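You operate a simulated robot arm through the tools that you are given. There is no shell and no other tool.

You run a simulated robot arm. Do the job below in one go: nothing can be reset, and whatever is moved stays where it is left.

JOB
Push the teal and red pieces back into line on the plywood board and fit both bars in their slots.

The check looks at the end state, three seconds after you hand in, the way a careful person would. Anything else that was tipped, shoved, dropped, spilled or broken makes it a failure.

ROBOT AND FRAMES
A 7-joint arm with a two-finger gripper, fixed in place. Base frame: the origin is at the foot of the arm, x ahead of it, y to its left, z up. Readings come in mm, rad, newtons and seconds.
With the tool pointing down near the work surface it reaches from about 340 to 720 mm from the base axis. Its first joint turns from -1.152 to 1.152 rad. Payload 2.45 kg.
The TCP is the grasp point between the finger pads, 26 mm short of the fingertips. In the tool frame z runs along the fingers and y along their closing line. Largest opening 96 mm; the body of the gripper starts 69 mm behind the TCP.
Orientation is that of the tool frame in the base frame, as [roll, pitch, yaw] about the fixed x, y, z axes, in that order (R = Rz(yaw) Ry(pitch) Rx(roll)). With the fingers straight down and closing along the base's y, the tool's x points along the base's -x, its y along +y and its z along -z.

CONTROLS
- The arm moves only by the tool servo_tool. Its argument "steps" is a list that holds one entry, the list of rows, each a list of 7 numbers: the shift along the base's x, y, z in mm, then the turn, a rotation vector about the base's x, y, z in rad, then the opening, from 0 (shut) to 1 (fully open). In form: [[[x, y, z, wx, wy, wz, hand], ...]]. A call has 1 to 20 rows; each row shifts and turns the commanded pose from where the row before left it. Rows are played at 5 a second. More than 50 mm and 0.15 rad between two rows, or a gripper value outside its range, and nothing of the call is played. A pose out of reach is approached as far as the arm can. The call stops where the force on the tool passes 60 N (or 10 N more than at its start, if that is more) or the arm is blocked; 0.2 s more then pass. Each finger halts on what it meets, pressing with about 28 N; the grip force reading is that of the motor and also rises with nothing between the fingers. The clock runs only during rows and for 0.2 s after the last one: add rows that do not move to give the fingers time. The reply holds the time, the measured pose of the TCP, the force on the tool along the base axes, the opening and the grip force, in the units named above and with some noise, with the torque about the TCP (base axes, N m) and any sound that the robot's microphone picked up.
- Cameras (640 x 400 px; columns grow to the right, rows downward): "scene" is fixed at [169, -399.5, 1417.2]; the picture's right is [0.73, -0.68, 0.00], its down [-0.44, -0.47, -0.76] and it looks along [0.52, 0.56, -0.65] (base axes); focal length 358 px, centre (320, 200). "wrist" rides on the gripper at [82, 3, -98] in the tool frame; the picture's right is [-0.04, 1.00, 0.00], its down [-0.73, -0.03, -0.68] and it looks along [-0.68, -0.03, 0.73] (tool axes); focal length 256 px, centre (320, 200). There is no depth. A picture from a camera that has moved, and an enlarged one, comes with that camera's place and axes in the base frame and with its lens.
- grab_frame(camera): a new picture of that camera. It takes no simulated time.
- zoom(camera, box): a new picture of the part [left, top, right, bottom] of that camera's present view, enlarged. It takes no simulated time.
- finish_job(): hands the job in; it is judged then, once.

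Nothing tells you positions but the pictures and the camera data. Unless the task says otherwise, let go and move clear before handing in.

The tools are called after "Request:" by a JSON object that holds its "api" and its "payload". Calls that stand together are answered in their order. servo_tool: Moves the arm, as the interface text tells. Its arguments: {"type":"object","properties":{"steps":{"type":"array"}},"required":["steps"]} The other tools are called the same way: grab_frame (camera) takes a picture; zoom (camera, box) takes an enlarged picture of a part of a camera's view; finish_job () hands the job in.

At the start:

```text
time_s: 0.0
tool_pos: [450.6, 86.1, 1126.0]
orientation: [-3.141, -0.001, 3.14]
contact_force: [-0.1, 0.4, 0.5]
wrist_torque: [-0.03, 0.01, 0.0]
width: 95.8
grip_force: 0.1
```

scene: 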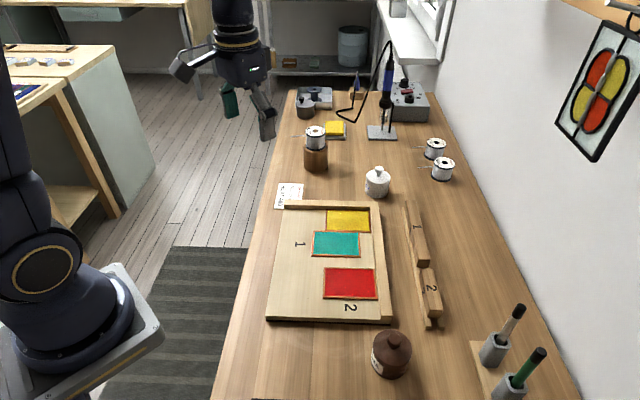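
wrist: 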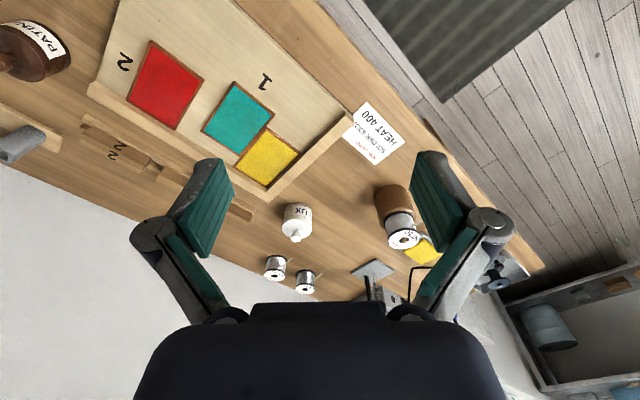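

I see a plywood board with a yellow, a teal and a red glass piece, and two wooden bars numbered 1 and 2 on a rail to the right of the board. I'll take enlarged pictures first to work out positions before moving anything.

Request:
{"api": "zoom", "payload": {"camera": "scene", "box": [250, 180, 410, 340]}}

Request:
{"api": "zoom", "payload": {"camera": "scene", "box": [370, 180, 470, 340]}}

Request:
{"api": "zoom", "payload": {"camera": "wrist", "box": [60, 0, 380, 240]}}

```text
2.50 times, centred on (330, 260) of scene
camera zoom: at [169.0, -399.5, 1417.2], right [0.73, -0.68, 0.0], down [-0.44, -0.47, -0.76], along [0.52, 0.56, -0.65], focal length 896 px, centre (295, 50)
```

zoom: 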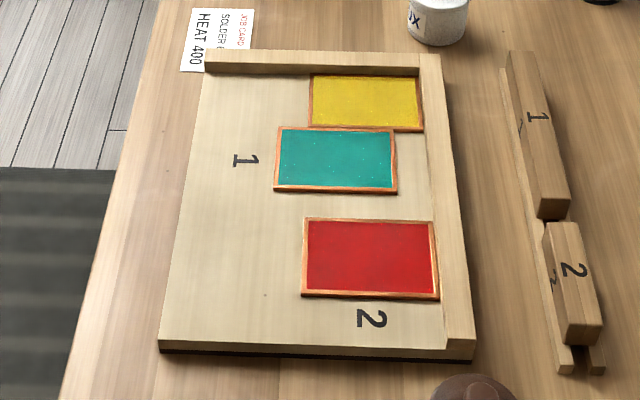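

```text
2.50 times, centred on (420, 260) of scene
camera zoom: at [169.0, -399.5, 1417.2], right [0.73, -0.68, 0.0], down [-0.44, -0.47, -0.76], along [0.52, 0.56, -0.65], focal length 896 px, centre (70, 50)
```

zoom: 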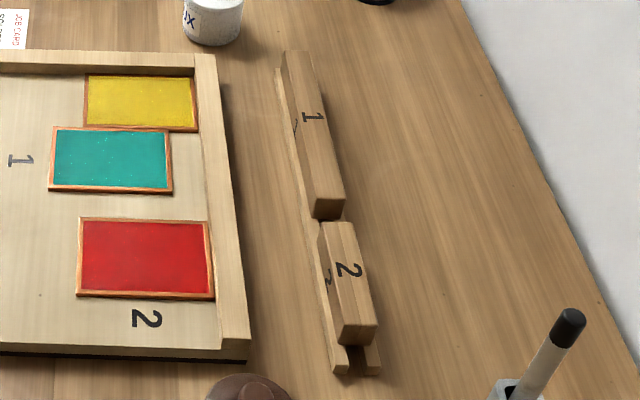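

```text
1.67 times, centred on (220, 120) of wrist
camera zoom: at [369.9, 90.6, 1223.9], right [0.04, 1.0, 0.0], down [0.73, -0.03, 0.68], along [0.68, -0.03, -0.73], focal length 427 px, centre (487, 333)
```

zoom: 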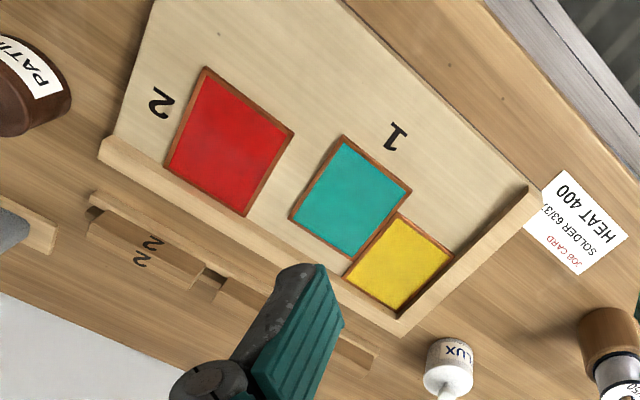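

The table and board sit at about 45° to the base, with the board top near z≈857. Teal has slid toward the robot and red has a gap to teal. I'll swing the wrist camera over and square it to the board for a closer look at the board and the bars.

Request:
{"api": "servo_tool", "payload": {"steps": [[[-7.5, -37, -5.75, 0, 0, 0.0963, 1], [-7.5, -37, -5.75, 0, 0, 0.0963, 1], [-7.5, -37, -5.75, 0, 0, 0.0963, 1], [-7.5, -37, -5.75, 0, 0, 0.0963, 1], [-7.5, -37, -5.75, 0, 0, 0.0963, 1], [-7.5, -37, -5.75, 0, 0, 0.0963, 1], [-7.5, -37, -5.75, 0, 0, 0.0963, 1], [-7.5, -37, -5.75, 0, 0, 0.0963, 1], [0, 0, 0, 0, 0, 0, 1], [0, 0, 0, 0, 0, 0, 1]]]}}

Request:
{"api": "grab_frame", "payload": {"camera": "wrist"}}

Request:
{"api": "grab_frame", "payload": {"camera": "scene"}}

```text
time_s: 2.2
tool_pos: [390.1, -209.7, 1078.7]
orientation: [3.14, 0.0, -2.37]
contact_force: [-0.8, -0.4, 0.5]
wrist_torque: [-0.02, -0.01, 0.03]
width: 95.9
grip_force: 0.1
```

```text
taken
camera wrist: at [330.8, -263.2, 1177.1], right [-0.67, 0.74, 0.0], down [0.55, 0.49, 0.68], along [0.51, 0.45, -0.73], focal length 256 px, centre (320, 200)
```

wrist: 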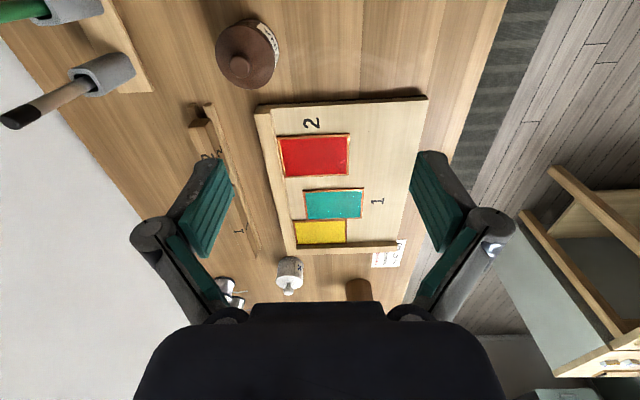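

```text
taken
```

scene: 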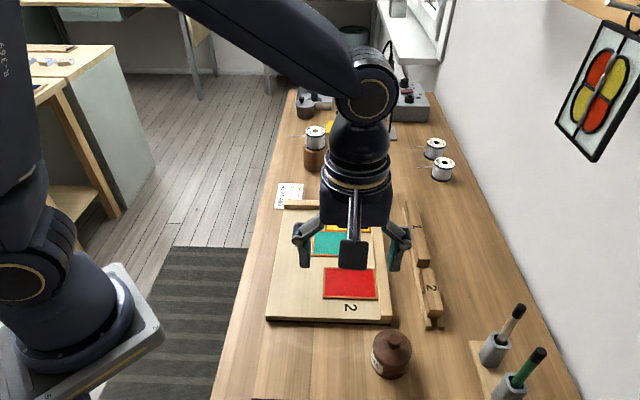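

The board and pieces are now squared up in the wrist view, with the bars on a rack on the left side of the picture. I'll enlarge both areas.

Request:
{"api": "zoom", "payload": {"camera": "wrist", "box": [240, 80, 440, 280]}}

Request:
{"api": "zoom", "payload": {"camera": "wrist", "box": [170, 90, 290, 270]}}

Request:
{"api": "zoom", "payload": {"camera": "scene", "box": [395, 190, 455, 340]}}

```text
2.00 times, centred on (340, 180) of wrist
camera zoom: at [330.8, -263.2, 1177.1], right [-0.67, 0.74, 0.0], down [0.55, 0.49, 0.68], along [0.51, 0.45, -0.73], focal length 512 px, centre (280, 240)
```

zoom: 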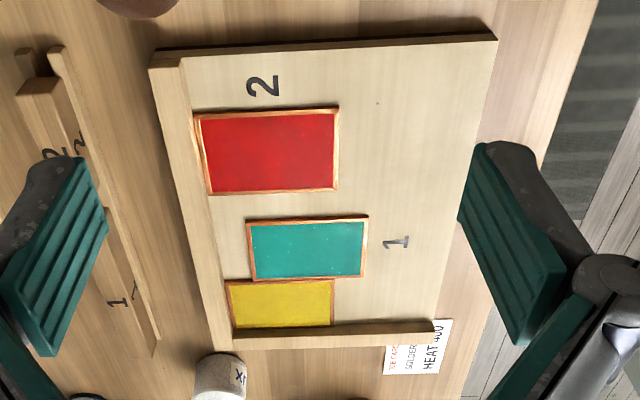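

```text
2.22 times, centred on (230, 180) of wrist
camera zoom: at [330.8, -263.2, 1177.1], right [-0.67, 0.74, 0.0], down [0.55, 0.49, 0.68], along [0.51, 0.45, -0.73], focal length 569 px, centre (520, 244)
```

zoom: 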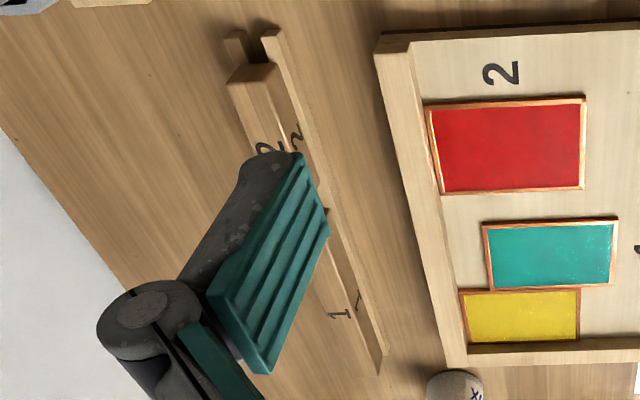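

```text
2.67 times, centred on (425, 265) of scene
camera zoom: at [169.0, -399.5, 1417.2], right [0.73, -0.68, 0.0], down [-0.44, -0.47, -0.76], along [0.52, 0.56, -0.65], focal length 956 px, centre (40, 27)
```

zoom: 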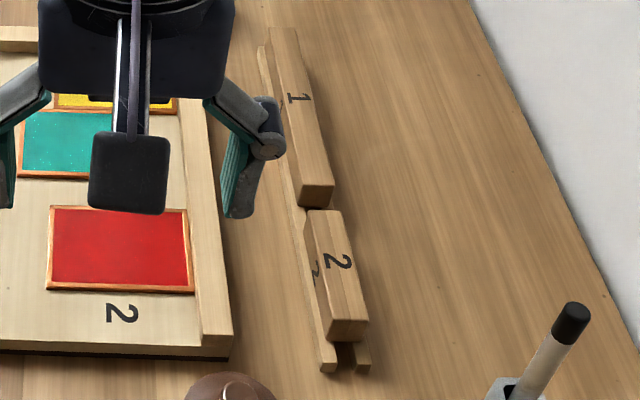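

The view suggests that the lined-up pieces go against the back rail, with bar 1 along their near side by the "1" mark and bar 2 at the red end by the "2" mark. I'll move lower to measure this more precisely.

Request:
{"api": "servo_tool", "payload": {"steps": [[[10, 7, -33, 0, 0, 0, 1], [10, 7, -33, 0, 0, 0, 1], [9, 8, -33, 0, 0, 0, 1], [0, 0, 0, 0, 0, 0, 1], [0, 0, 0, 0, 0, 0, 1]]]}}

Request:
{"api": "grab_frame", "payload": {"camera": "wrist"}}

Request:
{"api": "zoom", "payload": {"camera": "wrist", "box": [230, 60, 450, 260]}}

```text
time_s: 3.4
tool_pos: [418.7, -187.3, 980.3]
orientation: [-3.141, -0.001, -2.37]
contact_force: [0.3, -0.2, 1.1]
wrist_torque: [-0.03, -0.01, 0.0]
width: 95.9
grip_force: 0.1
```

```text
taken
camera wrist: at [358.9, -241.1, 1078.2], right [-0.67, 0.74, 0.0], down [0.55, 0.49, 0.68], along [0.51, 0.45, -0.73], focal length 256 px, centre (320, 200)
```

wrist: 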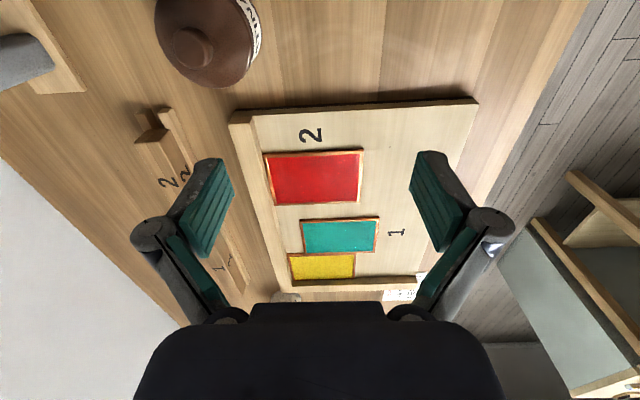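

```text
2.00 times, centred on (340, 160) of wrist
camera zoom: at [358.9, -241.1, 1078.2], right [-0.67, 0.74, 0.0], down [0.55, 0.49, 0.68], along [0.51, 0.45, -0.73], focal length 512 px, centre (280, 280)
```

zoom: 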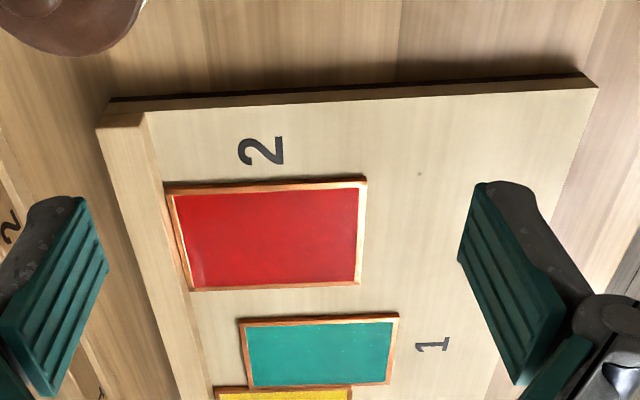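

Board axes come out at 45° to the base. Red looks to be against the back rail but about 27 mm from teal, and teal sits about 25 mm off the rail. I'll check the rail contact and the bars with tighter zooms.

Request:
{"api": "zoom", "payload": {"camera": "wrist", "box": [225, 100, 325, 220]}}

Request:
{"api": "zoom", "payload": {"camera": "wrist", "box": [260, 190, 440, 310]}}

Request:
{"api": "zoom", "payload": {"camera": "wrist", "box": [120, 90, 260, 290]}}

```text
3.33 times, centred on (275, 160) of wrist
camera zoom: at [358.9, -241.1, 1078.2], right [-0.67, 0.74, 0.0], down [0.55, 0.49, 0.68], along [0.51, 0.45, -0.73], focal length 853 px, centre (470, 333)
```

zoom: 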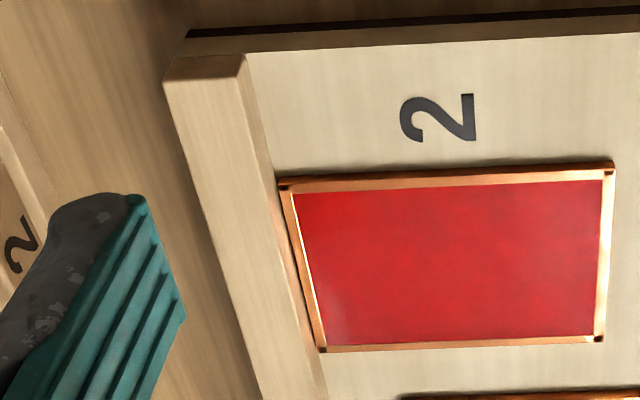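

```text
3.33 times, centred on (350, 250) of wrist
camera zoom: at [358.9, -241.1, 1078.2], right [-0.67, 0.74, 0.0], down [0.55, 0.49, 0.68], along [0.51, 0.45, -0.73], focal length 853 px, centre (220, 33)
```

zoom: 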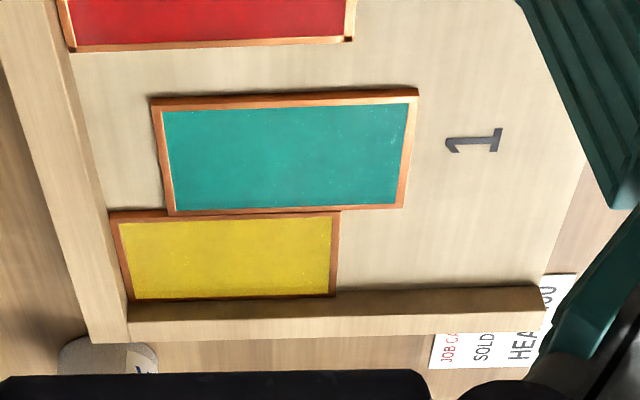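

```text
2.00 times, centred on (190, 190) of wrist
camera zoom: at [358.9, -241.1, 1078.2], right [-0.67, 0.74, 0.0], down [0.55, 0.49, 0.68], along [0.51, 0.45, -0.73], focal length 512 px, centre (580, 220)
```

zoom: 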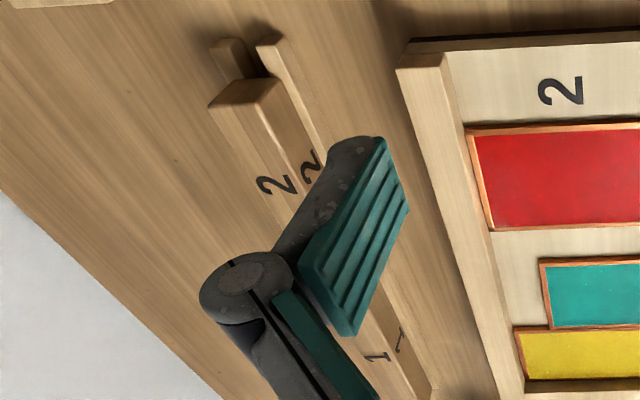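

Red and teal are both parallel to the rail and only need sliding. I'll close the fingers, square the tool to the board, and go over the bare wood on the robot side of teal, where I'll touch down gently to find the board height.

Request:
{"api": "servo_tool", "payload": {"steps": [[[14.3, 39.9, -11, 0, 0, 0.0138, 0], [14.3, 39.9, -11, 0, 0, 0, 0], [14.3, 39.9, -11, 0, 0, 0, 0], [14.2, 39.8, -11, 0, 0, 0, 0], [14.2, 39.8, -11, 0, 0, 0, 0], [0, 0, 0, 0, 0, 0, 0], [0, 0, 0, 0, 0, 0, 0], [0, 0, 0, 0, 0, 0, 0]]]}}

Request:
{"api": "grab_frame", "payload": {"camera": "wrist"}}

Request:
{"api": "zoom", "payload": {"camera": "scene", "box": [250, 180, 450, 340]}}

```text
time_s: 5.2
tool_pos: [491.4, 12.3, 924.6]
orientation: [-3.141, 0.0, -2.356]
contact_force: [0.3, 0.0, 0.2]
wrist_torque: [-0.01, 0.0, 0.0]
width: 0.0
grip_force: 28.2
```

```text
taken
camera wrist: at [431.5, -42.8, 1023.1], right [-0.68, 0.74, 0.0], down [0.54, 0.5, 0.68], along [0.5, 0.46, -0.73], focal length 256 px, centre (320, 200)
```

wrist: 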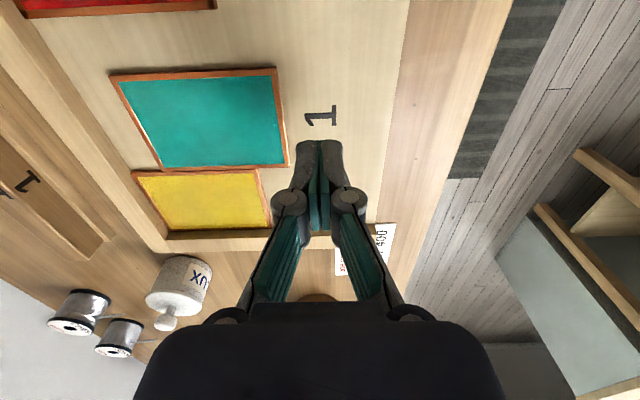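

```text
2.50 times, centred on (350, 260) of scene
camera zoom: at [169.0, -399.5, 1417.2], right [0.73, -0.68, 0.0], down [-0.44, -0.47, -0.76], along [0.52, 0.56, -0.65], focal length 896 px, centre (245, 50)
```

zoom: 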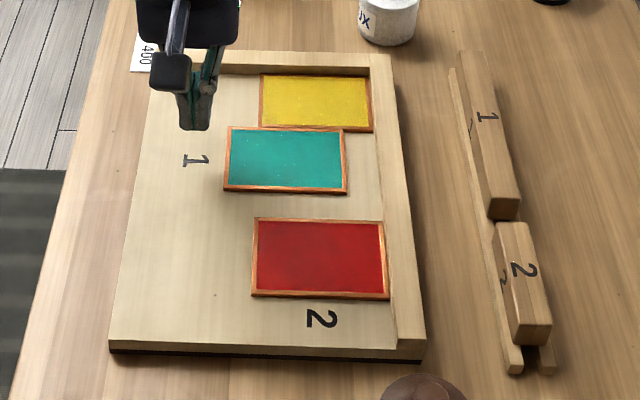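

The piece top triangulates to z≈859, and teal's near edge is about 14 mm from the finger face. I'll descend in small steps to feel for the board surface.

Request:
{"api": "servo_tool", "payload": {"steps": [[[0, 0, -20, 0, 0, 0, 0], [0, 0, -15, 0, 0, 0, 0], [0, 0, -3, 0, 0, 0, 0], [0, 0, 0, 0, 0, 0, 0]]]}}

Request:
{"api": "servo_tool", "payload": {"steps": [[[0, 0, -1, 0, 0, 0, 0], [0, 0, -1, 0, 0, 0, 0]]]}}

Request:
{"api": "servo_tool", "payload": {"steps": [[[0, 0, -1, 0, 0, 0, 0], [0, 0, -1, 0, 0, 0, 0]]]}}

```text
time_s: 6.2
tool_pos: [491.3, 11.7, 886.7]
orientation: [-3.141, 0.0, -2.357]
contact_force: [-0.7, 0.0, -0.2]
wrist_torque: [-0.02, -0.01, 0.0]
width: 0.0
grip_force: 28.2
```

```text
time_s: 6.8
tool_pos: [491.1, 12.5, 885.0]
orientation: [3.142, -0.002, -2.357]
contact_force: [-0.6, 0.2, -0.5]
wrist_torque: [0.01, -0.01, -0.01]
width: 0.0
grip_force: 28.1
```

```text
time_s: 7.4
tool_pos: [492.1, 13.4, 883.2]
orientation: [-3.141, 0.001, -2.353]
contact_force: [0.2, 0.0, 0.1]
wrist_torque: [0.0, -0.01, 0.0]
width: 0.0
grip_force: 27.9
```

No contact yet at a tip height of about 857. I'll keep stepping down.

Request:
{"api": "servo_tool", "payload": {"steps": [[[0, 0, -1, 0, 0, 0, 0], [0, 0, 0, 0, 0, 0, 0]]]}}

Request:
{"api": "servo_tool", "payload": {"steps": [[[0, 0, -1, 0, 0, 0, 0], [0, 0, 0, 0, 0, 0, 0]]]}}

Request:
{"api": "servo_tool", "payload": {"steps": [[[0, 0, -1, 0, 0, 0, 0], [0, 0, 0, 0, 0, 0, 0]]]}}

```text
time_s: 8.0
tool_pos: [491.4, 11.9, 882.7]
orientation: [-3.141, 0.001, -2.356]
contact_force: [-3.1, -0.4, 8.7]
wrist_torque: [-0.01, 0.1, 0.0]
width: 0.0
grip_force: 28.8
```

```text
time_s: 8.6
tool_pos: [491.3, 13.0, 883.1]
orientation: [-3.139, 0.002, -2.357]
contact_force: [-11.1, 0.1, 43.3]
wrist_torque: [-0.04, 0.37, -0.02]
width: 0.0
grip_force: 28.7
```

```text
time_s: 9.0
tool_pos: [490.5, 12.2, 882.6]
orientation: [-3.141, -0.001, -2.357]
contact_force: [-7.3, -0.2, 13.8]
wrist_torque: [0.0, 0.16, 0.0]
width: 0.0
grip_force: 28.6
stopped in row 2: the force on the tool passed its limit at 63 N (the readings are from after the stop); the commanded pose is now the measured one
```

Contact with the board came at TCP z≈882.5, so the board surface is about z=856.5. I'll lift about 2 mm and push teal toward the back rail.

Request:
{"api": "servo_tool", "payload": {"steps": [[[0, 0, 2.2, 0, 0, 0, 0], [0, 0, 0, 0, 0, 0, 0]]]}}

Request:
{"api": "servo_tool", "payload": {"steps": [[[2.83, -2.83, 0, 0, 0, 0, 0], [2.83, -2.83, 0, 0, 0, 0, 0], [2.12, -2.12, 0, 0, 0, 0, 0], [1.41, -1.41, 0, 0, 0, 0, 0], [1.41, -1.41, 0, 0, 0, 0, 0], [1.41, -1.41, 0, 0, 0, 0, 0], [1.41, -1.41, 0, 0, 0, 0, 0], [0, 0, 0, 0, 0, 0, 0]]]}}

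Request:
{"api": "grab_frame", "payload": {"camera": "wrist"}}

```text
time_s: 9.6
tool_pos: [491.2, 13.0, 885.8]
orientation: [-3.14, 0.0, -2.358]
contact_force: [-0.2, -0.4, 0.7]
wrist_torque: [-0.01, 0.0, 0.02]
width: 0.1
grip_force: 28.6
```

```text
time_s: 11.4
tool_pos: [505.3, -1.7, 884.4]
orientation: [-3.14, 0.003, -2.356]
contact_force: [-1.9, 1.5, 8.5]
wrist_torque: [-0.02, -0.01, -0.03]
width: 0.0
grip_force: 28.4
```

```text
taken
camera wrist: at [445.5, -55.9, 983.1], right [-0.68, 0.74, 0.0], down [0.54, 0.5, 0.68], along [0.5, 0.46, -0.73], focal length 256 px, centre (320, 200)
```

wrist: 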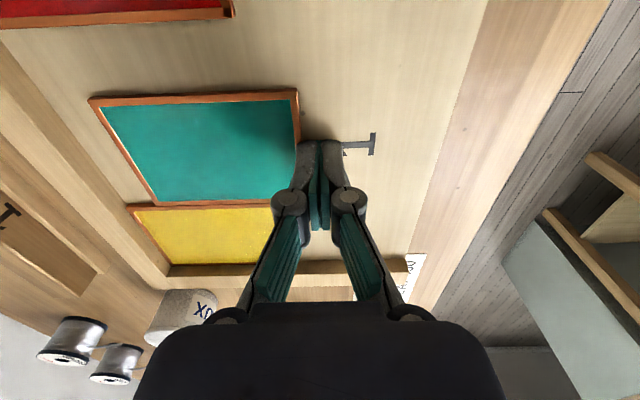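

There is a small upward force as well as the push, so I need to see whether the fingertip is against teal's edge or riding on top of it.

Request:
{"api": "zoom", "payload": {"camera": "wrist", "box": [250, 80, 390, 180]}}

Request:
{"api": "zoom", "payload": {"camera": "scene", "box": [290, 200, 390, 270]}}

```text
4.00 times, centred on (320, 130) of wrist
camera zoom: at [445.5, -55.9, 983.1], right [-0.68, 0.74, 0.0], down [0.54, 0.5, 0.68], along [0.5, 0.46, -0.73], focal length 1024 px, centre (320, 480)
```

zoom: 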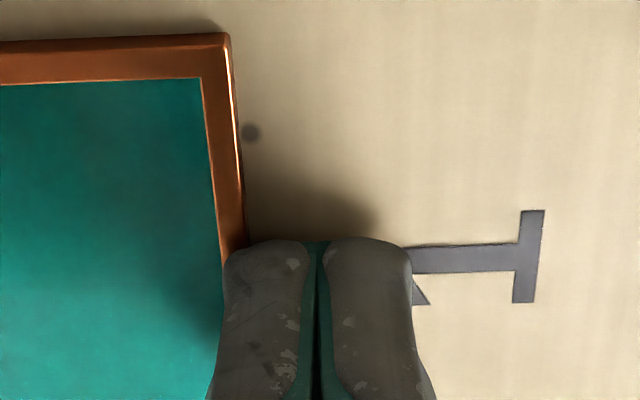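

```text
5.71 times, centred on (340, 235) of scene
camera zoom: at [168.8, -399.4, 1417.2], right [0.73, -0.68, 0.0], down [-0.44, -0.47, -0.76], along [0.52, 0.56, -0.65], focal length 2048 px, centre (206, 0)
```

zoom: 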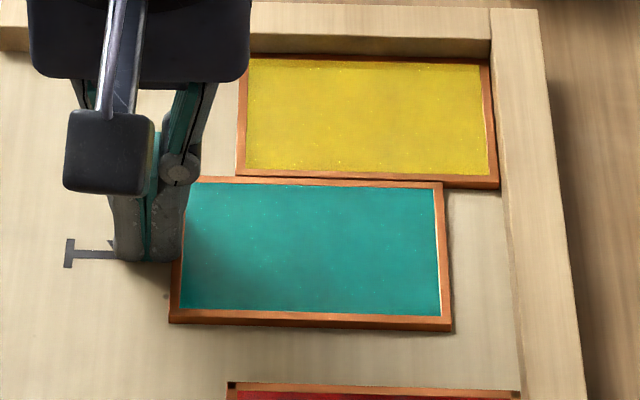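

Teal moved about 5 mm as intended, and it's being pushed by its edge. I'll ease up 0.8 mm to relieve the rubbing and check the force before continuing.

Request:
{"api": "servo_tool", "payload": {"steps": [[[0, 0, 0.8, 0, 0, 0, 0], [0, 0, 0, 0, 0, 0, 0]]]}}

Request:
{"api": "servo_tool", "payload": {"steps": [[[1.06, -1.06, 0, 0, 0, 0, 0], [1.06, -1.06, 0, 0, 0, 0, 0], [0, 0, 0, 0, 0, 0, 0]]]}}

Request:
{"api": "zoom", "payload": {"camera": "wrist", "box": [250, 80, 390, 180]}}

```text
time_s: 12.0
tool_pos: [505.5, -1.3, 885.6]
orientation: [-3.141, 0.001, -2.359]
contact_force: [0.6, -0.4, 7.2]
wrist_torque: [-0.07, -0.08, 0.0]
width: 0.0
grip_force: 28.7
```

```text
time_s: 12.8
tool_pos: [507.3, -4.1, 885.1]
orientation: [-3.14, 0.001, -2.355]
contact_force: [-3.1, 3.5, 11.7]
wrist_torque: [0.03, 0.03, 0.01]
width: 0.0
grip_force: 28.1
```

```text
4.00 times, centred on (320, 130) of wrist
camera zoom: at [447.5, -58.0, 983.5], right [-0.68, 0.74, 0.0], down [0.54, 0.5, 0.68], along [0.5, 0.46, -0.73], focal length 1024 px, centre (320, 480)
```

zoom: 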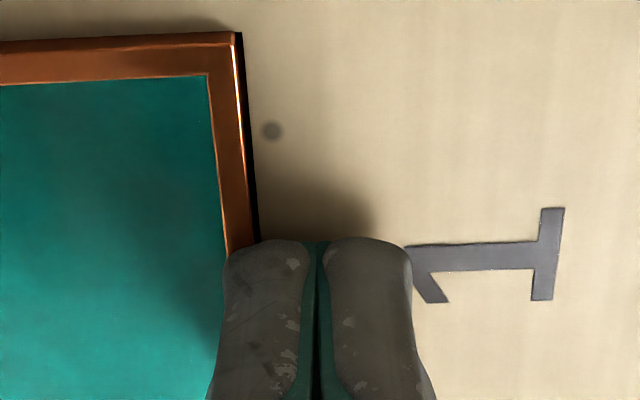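

The fingertip is too high and starts to ride up on teal's thin edge, since the pieces are only about 3 mm thick. I'll lift off, back away, and come back lower.

Request:
{"api": "servo_tool", "payload": {"steps": [[[0, 0, 4, 0, 0, 0, 0], [-4.24, 4.24, 0, 0, 0, 0, 0], [-2.83, 2.83, 0, 0, 0, 0, 0], [0, 0, 0, 0, 0, 0, 0]]]}}

Request:
{"api": "zoom", "payload": {"camera": "wrist", "box": [70, 60, 390, 260]}}

Request:
{"api": "zoom", "payload": {"camera": "scene", "box": [290, 200, 390, 270]}}

```text
time_s: 13.8
tool_pos: [500.7, 3.8, 889.6]
orientation: [-3.139, 0.0, -2.358]
contact_force: [-0.1, -0.3, -1.0]
wrist_torque: [0.0, 0.0, -0.01]
width: 0.0
grip_force: 28.2
```

```text
2.00 times, centred on (230, 160) of wrist
camera zoom: at [440.4, -51.3, 987.2], right [-0.68, 0.74, 0.0], down [0.54, 0.5, 0.68], along [0.5, 0.46, -0.73], focal length 512 px, centre (500, 280)
```

zoom: 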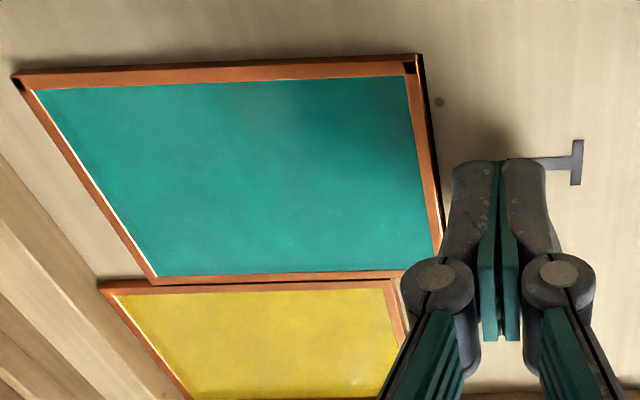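

```text
5.71 times, centred on (340, 235) of scene
camera zoom: at [169.0, -399.5, 1417.2], right [0.73, -0.68, 0.0], down [-0.44, -0.47, -0.76], along [0.52, 0.56, -0.65], focal length 2048 px, centre (206, 0)
```

zoom: 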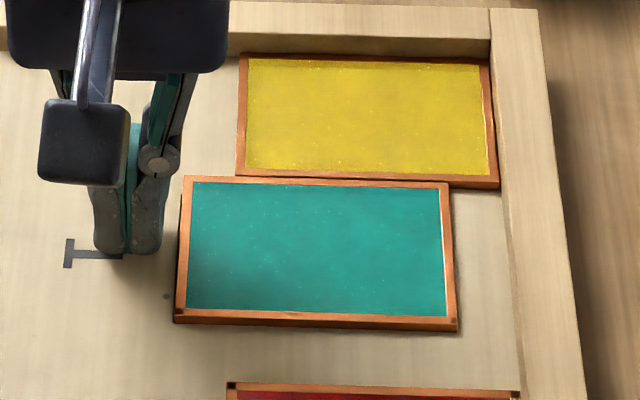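

Teal moved a few mm and looks flat. I'll check the dark strip along its near edge before pushing again.

Request:
{"api": "zoom", "payload": {"camera": "wrist", "box": [240, 70, 340, 190]}}

Request:
{"api": "zoom", "payload": {"camera": "scene", "box": [305, 225, 355, 260]}}

Request:
{"api": "zoom", "payload": {"camera": "wrist", "box": [0, 0, 160, 100]}}

```text
3.33 times, centred on (290, 130) of wrist
camera zoom: at [440.4, -51.3, 987.2], right [-0.68, 0.74, 0.0], down [0.54, 0.5, 0.68], along [0.5, 0.46, -0.73], focal length 853 px, centre (420, 433)
```

zoom: 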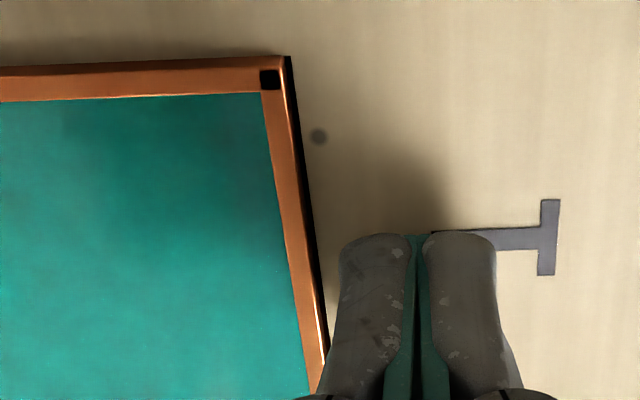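

```text
11.43 times, centred on (330, 242) of scene
camera zoom: at [169.0, -399.5, 1417.2], right [0.73, -0.68, 0.0], down [-0.44, -0.47, -0.76], along [0.52, 0.56, -0.65], focal length 4095 px, centre (206, -286)
```

zoom: 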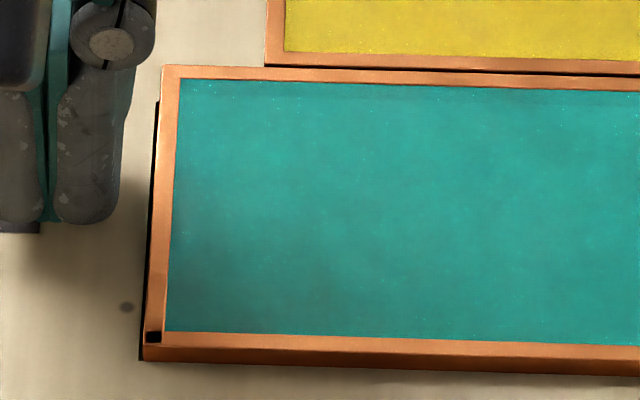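

```text
4.00 times, centred on (80, 50) of wrist
camera zoom: at [440.4, -51.3, 987.2], right [-0.68, 0.74, 0.0], down [0.54, 0.5, 0.68], along [0.5, 0.46, -0.73], focal length 1024 px, centre (1280, 800)
```

zoom: 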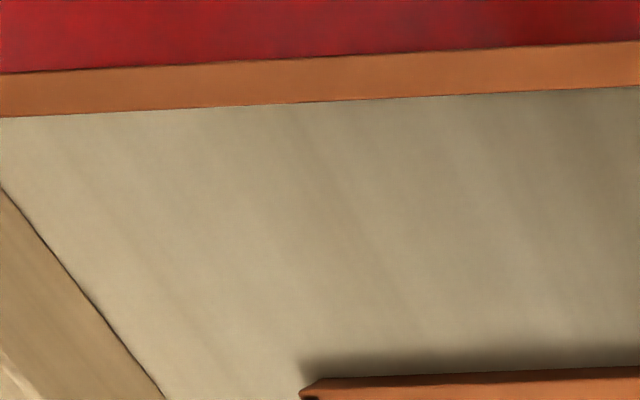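

Teal lies flat and undamaged. I'll go down to about 0.5 mm above the board this time and push again.

Request:
{"api": "servo_tool", "payload": {"steps": [[[0, 0, -4, 0, 0, 0, 0], [0, 0, -2.1, 0, 0, 0, 0], [0, 0, 0, 0, 0, 0, 0]]]}}

Request:
{"api": "servo_tool", "payload": {"steps": [[[1.41, -1.41, 0, 0, 0, 0, 0], [1.41, -1.41, 0, 0, 0, 0, 0], [1.41, -1.41, 0, 0, 0, 0, 0], [1.41, -1.41, 0, 0, 0, 0, 0], [1.41, -1.41, 0, 0, 0, 0, 0], [1.41, -1.41, 0, 0, 0, 0, 0], [0, 0, 0, 0, 0, 0, 0]]]}}

Request:
{"api": "zoom", "payload": {"camera": "wrist", "box": [70, 60, 390, 260]}}

Request:
{"api": "zoom", "payload": {"camera": "scene", "box": [290, 200, 390, 270]}}

```text
time_s: 14.6
tool_pos: [499.6, 4.1, 884.2]
orientation: [-3.139, 0.001, -2.358]
contact_force: [0.1, 0.0, 0.0]
wrist_torque: [-0.01, -0.03, -0.01]
width: 0.0
grip_force: 28.3
```

```text
time_s: 16.2
tool_pos: [508.7, -3.5, 883.8]
orientation: [-3.141, 0.001, -2.355]
contact_force: [0.4, 0.0, 2.9]
wrist_torque: [-0.02, -0.01, 0.0]
width: 0.0
grip_force: 28.5
```

```text
2.00 times, centred on (230, 160) of wrist
camera zoom: at [449.4, -59.2, 981.2], right [-0.68, 0.74, 0.0], down [0.54, 0.5, 0.68], along [0.5, 0.46, -0.73], focal length 512 px, centre (500, 280)
```

zoom: 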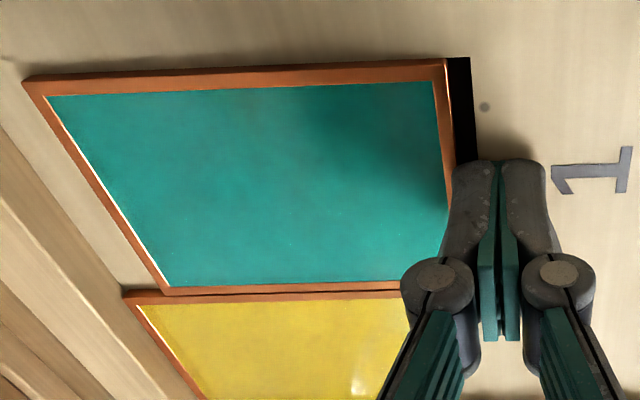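

```text
5.71 times, centred on (340, 235) of scene
camera zoom: at [168.9, -399.5, 1417.2], right [0.73, -0.68, 0.0], down [-0.44, -0.47, -0.76], along [0.52, 0.56, -0.65], focal length 2048 px, centre (206, 0)
```

zoom: 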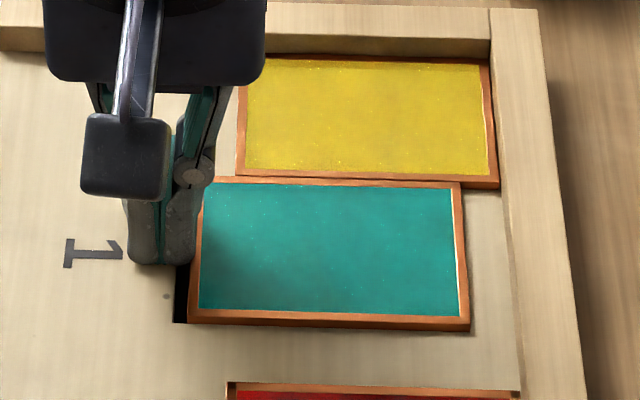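

Interesting: as teal moves, a dark recess opens on the board under where it was. That is slot 1, so the slots were covered by the displaced pieces. I'll keep pushing teal toward the rail.

Request:
{"api": "servo_tool", "payload": {"steps": [[[1.41, -1.41, 0, 0, 0, 0, 0], [1.41, -1.41, 0, 0, 0, 0, 0], [1.41, -1.41, 0, 0, 0, 0, 0], [1.41, -1.41, 0, 0, 0, 0, 0], [1.41, -1.41, 0, 0, 0, 0, 0], [1.41, -1.41, 0, 0, 0, 0, 0], [0, 0, 0, 0, 0, 0, 0]]]}}

Request:
{"api": "zoom", "payload": {"camera": "wrist", "box": [70, 60, 390, 260]}}

Request:
{"api": "zoom", "payload": {"camera": "scene", "box": [290, 200, 390, 270]}}

```text
time_s: 17.8
tool_pos: [516.9, -12.9, 884.3]
orientation: [-3.14, 0.002, -2.356]
contact_force: [-7.0, 3.7, 27.8]
wrist_torque: [-0.13, -0.06, 0.01]
width: 0.0
grip_force: 28.3
```

```text
2.00 times, centred on (230, 160) of wrist
camera zoom: at [457.5, -67.8, 982.0], right [-0.68, 0.74, 0.0], down [0.54, 0.5, 0.68], along [0.5, 0.46, -0.73], focal length 512 px, centre (500, 280)
```

zoom: 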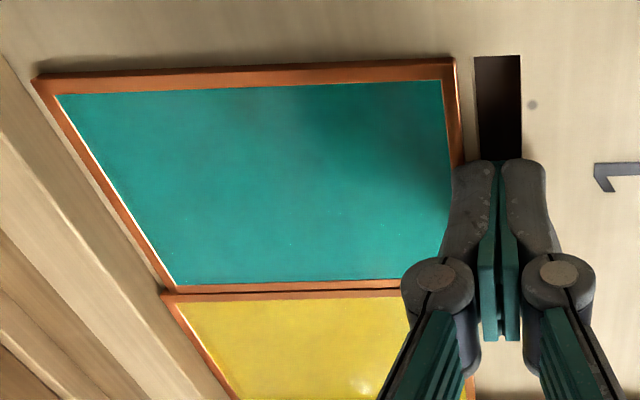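

```text
5.71 times, centred on (340, 235) of scene
camera zoom: at [168.3, -399.3, 1417.3], right [0.73, -0.68, 0.0], down [-0.44, -0.47, -0.76], along [0.52, 0.56, -0.65], focal length 2048 px, centre (206, 0)
```

zoom: 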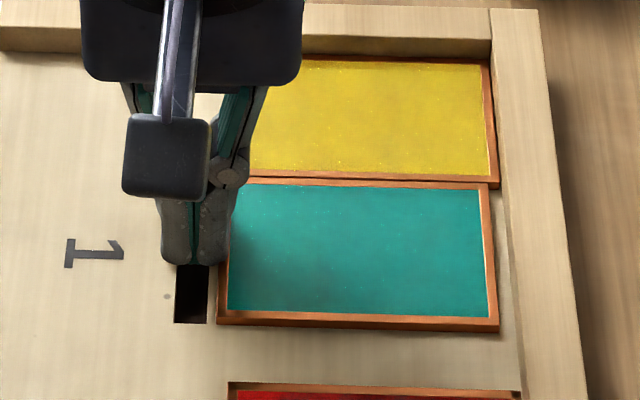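

Slot 1 is now open: about 11 mm wide, u≈368–380 mm on my board axes, with teal about 3 mm from home. The upward force means the fingertip is wedging on teal's edge, so I'll lift off and look at the whole slot.

Request:
{"api": "servo_tool", "payload": {"steps": [[[0, 0, 5, 0, 0, 0, 0], [-7.07, 7.07, 10, 0, 0, 0, 0], [-14.14, 14.14, 20, 0, 0, 0, 0], [-14.14, 14.14, 20, 0, 0, 0, 0], [0, 0, 0, 0, 0, 0, 0]]]}}

Request:
{"api": "grab_frame", "payload": {"camera": "wrist"}}

Request:
{"api": "zoom", "payload": {"camera": "wrist", "box": [60, 20, 360, 220]}}

Request:
{"api": "zoom", "payload": {"camera": "scene", "box": [290, 200, 390, 300]}}

```text
time_s: 19.0
tool_pos: [481.3, 20.5, 938.3]
orientation: [-3.141, 0.001, -2.359]
contact_force: [0.4, 0.4, 0.4]
wrist_torque: [0.03, 0.01, -0.01]
width: 0.0
grip_force: 28.7
```

```text
taken
camera wrist: at [421.9, -33.1, 1037.0], right [-0.68, 0.74, 0.0], down [0.54, 0.5, 0.68], along [0.5, 0.46, -0.73], focal length 256 px, centre (320, 200)
```

wrist: 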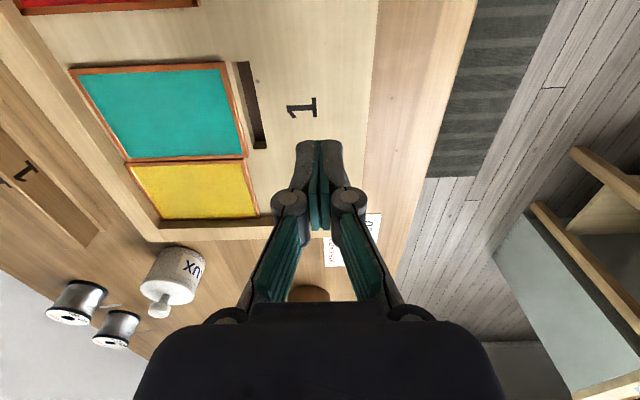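

```text
2.00 times, centred on (210, 120) of wrist
camera zoom: at [421.9, -33.1, 1037.0], right [-0.68, 0.74, 0.0], down [0.54, 0.5, 0.68], along [0.5, 0.46, -0.73], focal length 512 px, centre (540, 360)
```

zoom: 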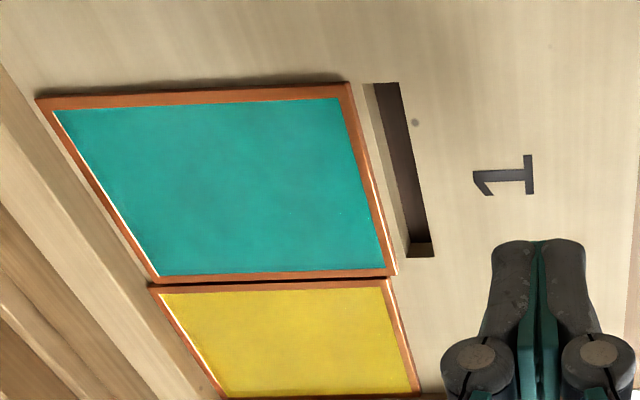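

```text
4.00 times, centred on (340, 250) of scene
camera zoom: at [169.0, -399.5, 1417.2], right [0.73, -0.68, 0.0], down [-0.44, -0.47, -0.76], along [0.52, 0.56, -0.65], focal length 1433 px, centre (240, 0)
```

zoom: 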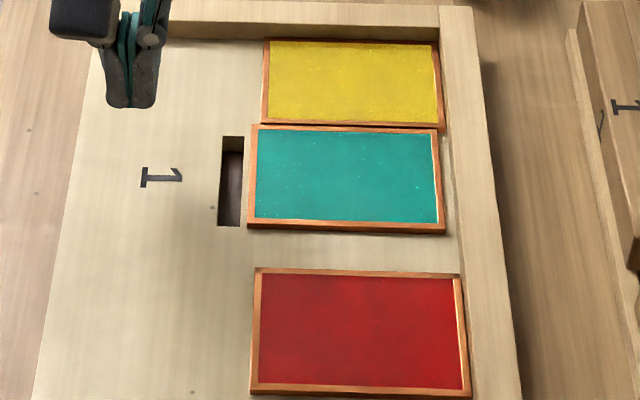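

Slot 1 is about 12×64 mm, so the bars have tongues that plug in. To push teal the last ~4 mm cleanly, I'll lean the tool over teal so the finger's vertical face meets its edge, and feel for the board again.

Request:
{"api": "servo_tool", "payload": {"steps": [[[6.8, -6.8, -15, 0.0884, 0.0884, 0, 0], [6.8, -6.8, -15, 0.0884, 0.0884, 0, 0], [0, 0, -14, 0, 0, 0, 0], [0, 0, 0, 0, 0, 0, 0]]]}}

Request:
{"api": "servo_tool", "payload": {"steps": [[[0, 0, -2, 0, 0, 0, 0], [0, 0, -2, 0, 0, 0, 0], [0, 0, 0, 0, 0, 0, 0]]]}}

```text
time_s: 20.0
tool_pos: [494.8, 8.7, 894.5]
orientation: [2.892, 0.0, -2.359]
contact_force: [-0.2, -0.9, 0.0]
wrist_torque: [-0.01, 0.04, 0.01]
width: 0.0
grip_force: 28.3
```

```text
time_s: 20.8
tool_pos: [494.9, 7.7, 890.6]
orientation: [2.892, -0.001, -2.358]
contact_force: [-0.4, -0.8, 0.6]
wrist_torque: [0.04, 0.03, -0.02]
width: 0.0
grip_force: 28.3
```

Request:
{"api": "servo_tool", "payload": {"steps": [[[0, 0, -2, 0, 0, 0, 0], [0, 0, -1.5, 0, 0, 0, 0], [0, 0, 0, 0, 0, 0, 0]]]}}

Request:
{"api": "servo_tool", "payload": {"steps": [[[0, 0, -1, 0, 0, 0, 0], [0, 0, 0, 0, 0, 0, 0]]]}}

Request:
{"api": "servo_tool", "payload": {"steps": [[[0, 0, -0.7, 0, 0, 0, 0], [0, 0, 0, 0, 0, 0, 0]]]}}

Request:
{"api": "servo_tool", "payload": {"steps": [[[0, 0, -0.7, 0, 0, 0, 0], [0, 0, 0, 0, 0, 0, 0]]]}}

```text
time_s: 21.6
tool_pos: [496.2, 8.6, 886.5]
orientation: [2.892, 0.0, -2.358]
contact_force: [-0.1, 0.1, 0.1]
wrist_torque: [0.0, 0.03, 0.02]
width: 0.0
grip_force: 28.2
```

```text
time_s: 22.2
tool_pos: [495.6, 9.1, 885.7]
orientation: [2.891, 0.0, -2.359]
contact_force: [-0.7, 0.0, -0.3]
wrist_torque: [-0.02, 0.02, 0.01]
width: 0.0
grip_force: 28.5
```

```text
time_s: 22.8
tool_pos: [496.2, 8.9, 884.3]
orientation: [2.89, -0.001, -2.358]
contact_force: [0.1, 0.4, 0.5]
wrist_torque: [-0.01, 0.04, 0.0]
width: 0.0
grip_force: 28.5
```

```text
time_s: 23.4
tool_pos: [495.6, 8.5, 882.9]
orientation: [2.891, 0.001, -2.359]
contact_force: [0.4, 0.0, -0.4]
wrist_torque: [0.01, 0.01, 0.0]
width: 0.1
grip_force: 28.4
```

Request:
{"api": "servo_tool", "payload": {"steps": [[[0, 0, -0.7, 0, 0, 0, 0], [0, 0, 0, 0, 0, 0, 0]]]}}

Request:
{"api": "servo_tool", "payload": {"steps": [[[0, 0, -0.5, 0, 0, 0, 0], [0, 0, 0, 0, 0, 0, 0]]]}}

Request:
{"api": "servo_tool", "payload": {"steps": [[[0, 0, -0.5, 0, 0, 0, 0], [0, 0, 0, 0, 0, 0, 0]]]}}

```text
time_s: 24.0
tool_pos: [495.1, 7.8, 884.9]
orientation: [2.891, -0.001, -2.358]
contact_force: [-3.5, -1.0, 11.4]
wrist_torque: [-0.04, 0.08, -0.01]
width: 0.0
grip_force: 28.8
```

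```text
time_s: 24.6
tool_pos: [495.4, 9.0, 883.5]
orientation: [2.893, 0.0, -2.359]
contact_force: [-4.3, -2.8, 22.7]
wrist_torque: [-0.09, 0.1, 0.01]
width: 0.0
grip_force: 28.5
```

```text
time_s: 25.2
tool_pos: [496.6, 7.5, 882.8]
orientation: [2.891, 0.0, -2.357]
contact_force: [-4.0, -2.6, 34.9]
wrist_torque: [-0.1, 0.08, -0.02]
width: 0.2
grip_force: 28.9
```

Board contact found again at commanded z≈884.2 with the leaned tool. I'll raise to about 0.5 mm above the board and advance toward teal.

Request:
{"api": "servo_tool", "payload": {"steps": [[[0, 0, 1.9, 0, 0, 0, 0], [3.5, -3.5, 0, 0, 0, 0, 0], [3.5, -3.5, 0, 0, 0, 0, 0], [3.5, -3.5, 0, 0, 0, 0, 0], [3.5, -3.5, 0, 0, 0, 0, 0], [3.5, -3.5, 0, 0, 0, 0, 0], [3.5, -3.5, 0, 0, 0, 0, 0], [1.4, -1.4, 0, 0, 0, 0, 0], [0, 0, 0, 0, 0, 0, 0]]]}}

Request:
{"api": "zoom", "payload": {"camera": "wrist", "box": [160, 60, 400, 220]}}

```text
time_s: 27.2
tool_pos: [519.0, -14.0, 884.9]
orientation: [2.893, 0.0, -2.357]
contact_force: [0.1, -0.2, -0.2]
wrist_torque: [0.04, -0.01, 0.01]
width: 0.1
grip_force: 28.3
```

```text
2.50 times, centred on (280, 140) of wrist
camera zoom: at [475.6, -85.7, 980.4], right [-0.66, 0.71, 0.25], down [0.66, 0.38, 0.65], along [0.37, 0.59, -0.72], focal length 640 px, centre (420, 350)
```

zoom: 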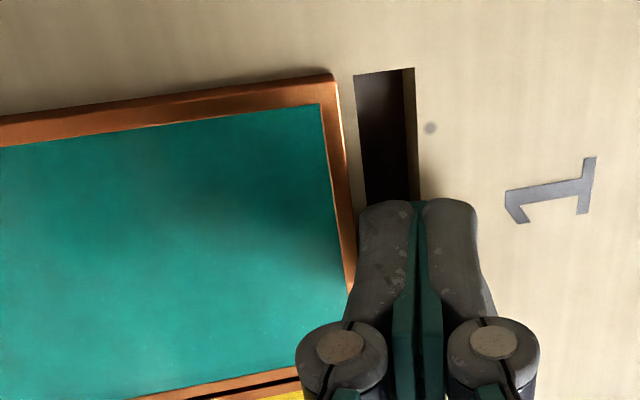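

The finger is right at teal's edge with no contact yet. I'll push in small increments now.

Request:
{"api": "servo_tool", "payload": {"steps": [[[0.7, -0.7, 0, 0, 0, 0, 0], [0.7, -0.7, 0, 0, 0, 0, 0], [0.7, -0.7, 0, 0, 0, 0, 0], [0, 0, 0, 0, 0, 0, 0]]]}}

Request:
{"api": "zoom", "payload": {"camera": "wrist", "box": [160, 60, 400, 220]}}

```text
time_s: 28.2
tool_pos: [520.0, -16.6, 883.5]
orientation: [2.892, 0.0, -2.36]
contact_force: [-0.6, 0.8, 0.7]
wrist_torque: [0.0, 0.01, 0.02]
width: 0.1
grip_force: 28.1
```

```text
2.50 times, centred on (280, 140) of wrist
camera zoom: at [477.9, -88.2, 980.3], right [-0.66, 0.71, 0.25], down [0.66, 0.38, 0.65], along [0.37, 0.59, -0.72], focal length 640 px, centre (420, 350)
```

zoom: 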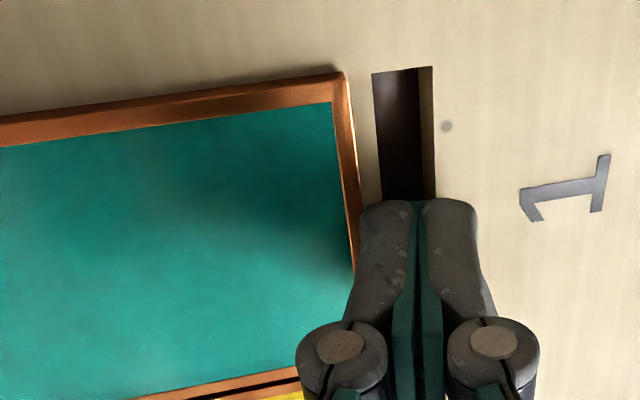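

The push is now clean, with about 1 N horizontal and almost no vertical force. I'll continue in short steps until it meets the rail.

Request:
{"api": "servo_tool", "payload": {"steps": [[[0.7, -0.7, 0, 0, 0, 0, 0], [0.7, -0.7, 0, 0, 0, 0, 0], [0, 0, 0, 0, 0, 0, 0]]]}}

Request:
{"api": "servo_tool", "payload": {"steps": [[[0.7, -0.7, 0, 0, 0, 0, 0], [0, 0, 0, 0, 0, 0, 0]]]}}

Request:
{"api": "servo_tool", "payload": {"steps": [[[0.5, -0.5, 0, 0, 0, 0, 0], [0, 0, 0, 0, 0, 0, 0]]]}}

Request:
{"api": "zoom", "payload": {"camera": "scene", "box": [290, 200, 390, 300]}}

```text
time_s: 29.0
tool_pos: [521.9, -17.9, 885.3]
orientation: [2.891, 0.0, -2.359]
contact_force: [-0.6, -0.1, 0.4]
wrist_torque: [-0.02, -0.02, 0.01]
width: 0.1
grip_force: 28.9
```

```text
time_s: 29.6
tool_pos: [522.3, -16.3, 884.1]
orientation: [2.892, 0.0, -2.356]
contact_force: [0.2, -0.6, 1.3]
wrist_torque: [0.0, 0.03, -0.01]
width: 0.1
grip_force: 28.5
```

```text
time_s: 30.2
tool_pos: [522.2, -18.0, 884.4]
orientation: [2.892, 0.0, -2.358]
contact_force: [-0.8, 0.1, 0.6]
wrist_torque: [-0.01, -0.02, -0.02]
width: 0.0
grip_force: 28.3
```

```text
4.00 times, centred on (340, 250) of scene
camera zoom: at [168.9, -399.4, 1417.2], right [0.73, -0.68, 0.0], down [-0.44, -0.47, -0.76], along [0.52, 0.56, -0.65], focal length 1433 px, centre (240, 0)
```

zoom: 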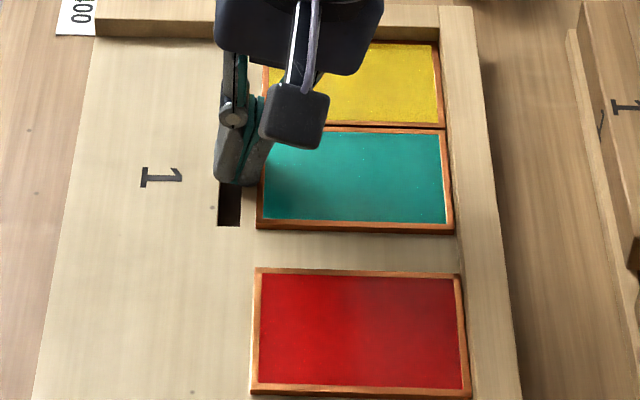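

Request:
{"api": "zoom", "payload": {"camera": "scene", "box": [365, 200, 415, 300]}}

Request:
{"api": "servo_tool", "payload": {"steps": [[[0.5, -0.5, 0, 0, 0, 0, 0], [0, 0, 0, 0, 0, 0, 0]]]}}

Request:
{"api": "servo_tool", "payload": {"steps": [[[0.5, -0.5, 0, 0, 0, 0, 0], [0, 0, 0, 0, 0, 0, 0]]]}}

Request:
{"api": "zoom", "payload": {"camera": "scene", "box": [365, 200, 415, 300]}}

```text
4.00 times, centred on (390, 250) of scene
camera zoom: at [168.9, -399.4, 1417.2], right [0.73, -0.68, 0.0], down [-0.44, -0.47, -0.76], along [0.52, 0.56, -0.65], focal length 1433 px, centre (40, 0)
```

zoom: 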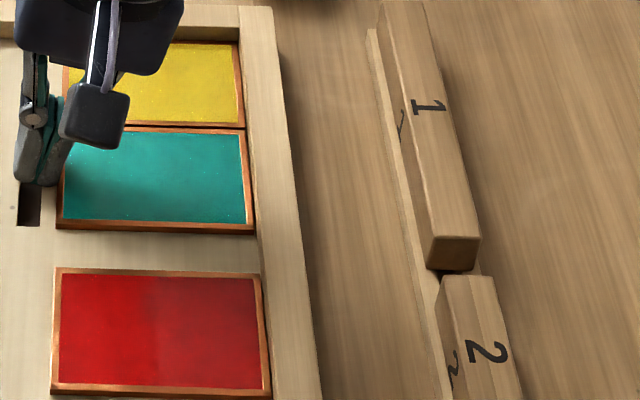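

```text
time_s: 30.8
tool_pos: [524.0, -18.3, 884.9]
orientation: [2.892, -0.002, -2.358]
contact_force: [0.6, 0.9, -0.2]
wrist_torque: [0.0, 0.0, 0.0]
width: 0.3
grip_force: 28.4
```

```text
time_s: 31.4
tool_pos: [523.0, -19.0, 884.6]
orientation: [2.892, 0.002, -2.357]
contact_force: [-0.7, 1.8, 1.4]
wrist_torque: [0.04, 0.0, 0.04]
width: 0.2
grip_force: 29.0
```

```text
4.00 times, centred on (390, 250) of scene
camera zoom: at [168.9, -399.4, 1417.2], right [0.73, -0.68, 0.0], down [-0.44, -0.47, -0.76], along [0.52, 0.56, -0.65], focal length 1433 px, centre (40, 0)
```

zoom: 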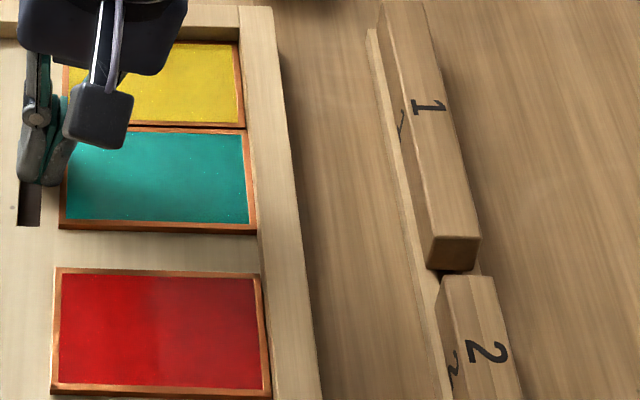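

Teal's outer edge now falls on the same line as yellow and red. One more small nudge should confirm contact with the rail.

Request:
{"api": "servo_tool", "payload": {"steps": [[[0.5, -0.5, 0, 0, 0, 0, 0], [0, 0, 0, 0, 0, 0, 0]]]}}

Request:
{"api": "servo_tool", "payload": {"steps": [[[0.4, -0.4, 0, 0, 0, 0, 0], [0, 0, 0, 0, 0, 0, 0]]]}}

Request:
{"api": "zoom", "payload": {"camera": "scene", "box": [315, 205, 395, 305]}}

```text
time_s: 32.0
tool_pos: [524.3, -19.0, 884.8]
orientation: [2.892, 0.0, -2.357]
contact_force: [-3.6, 1.6, 2.2]
wrist_torque: [0.03, 0.03, 0.03]
width: 0.0
grip_force: 28.4
```

```text
time_s: 32.6
tool_pos: [525.1, -19.0, 884.3]
orientation: [2.893, -0.001, -2.358]
contact_force: [-4.7, 4.5, 3.7]
wrist_torque: [0.06, 0.07, 0.08]
width: 0.0
grip_force: 28.7
```

```text
4.00 times, centred on (355, 255) of scene
camera zoom: at [168.8, -399.3, 1417.2], right [0.73, -0.68, 0.0], down [-0.44, -0.47, -0.76], along [0.52, 0.56, -0.65], focal length 1433 px, centre (180, -20)
```

zoom: 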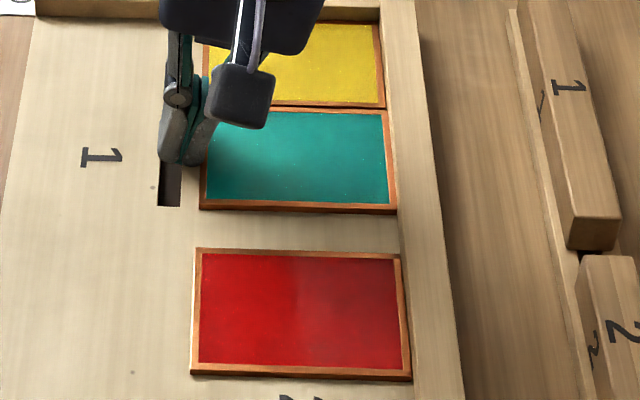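

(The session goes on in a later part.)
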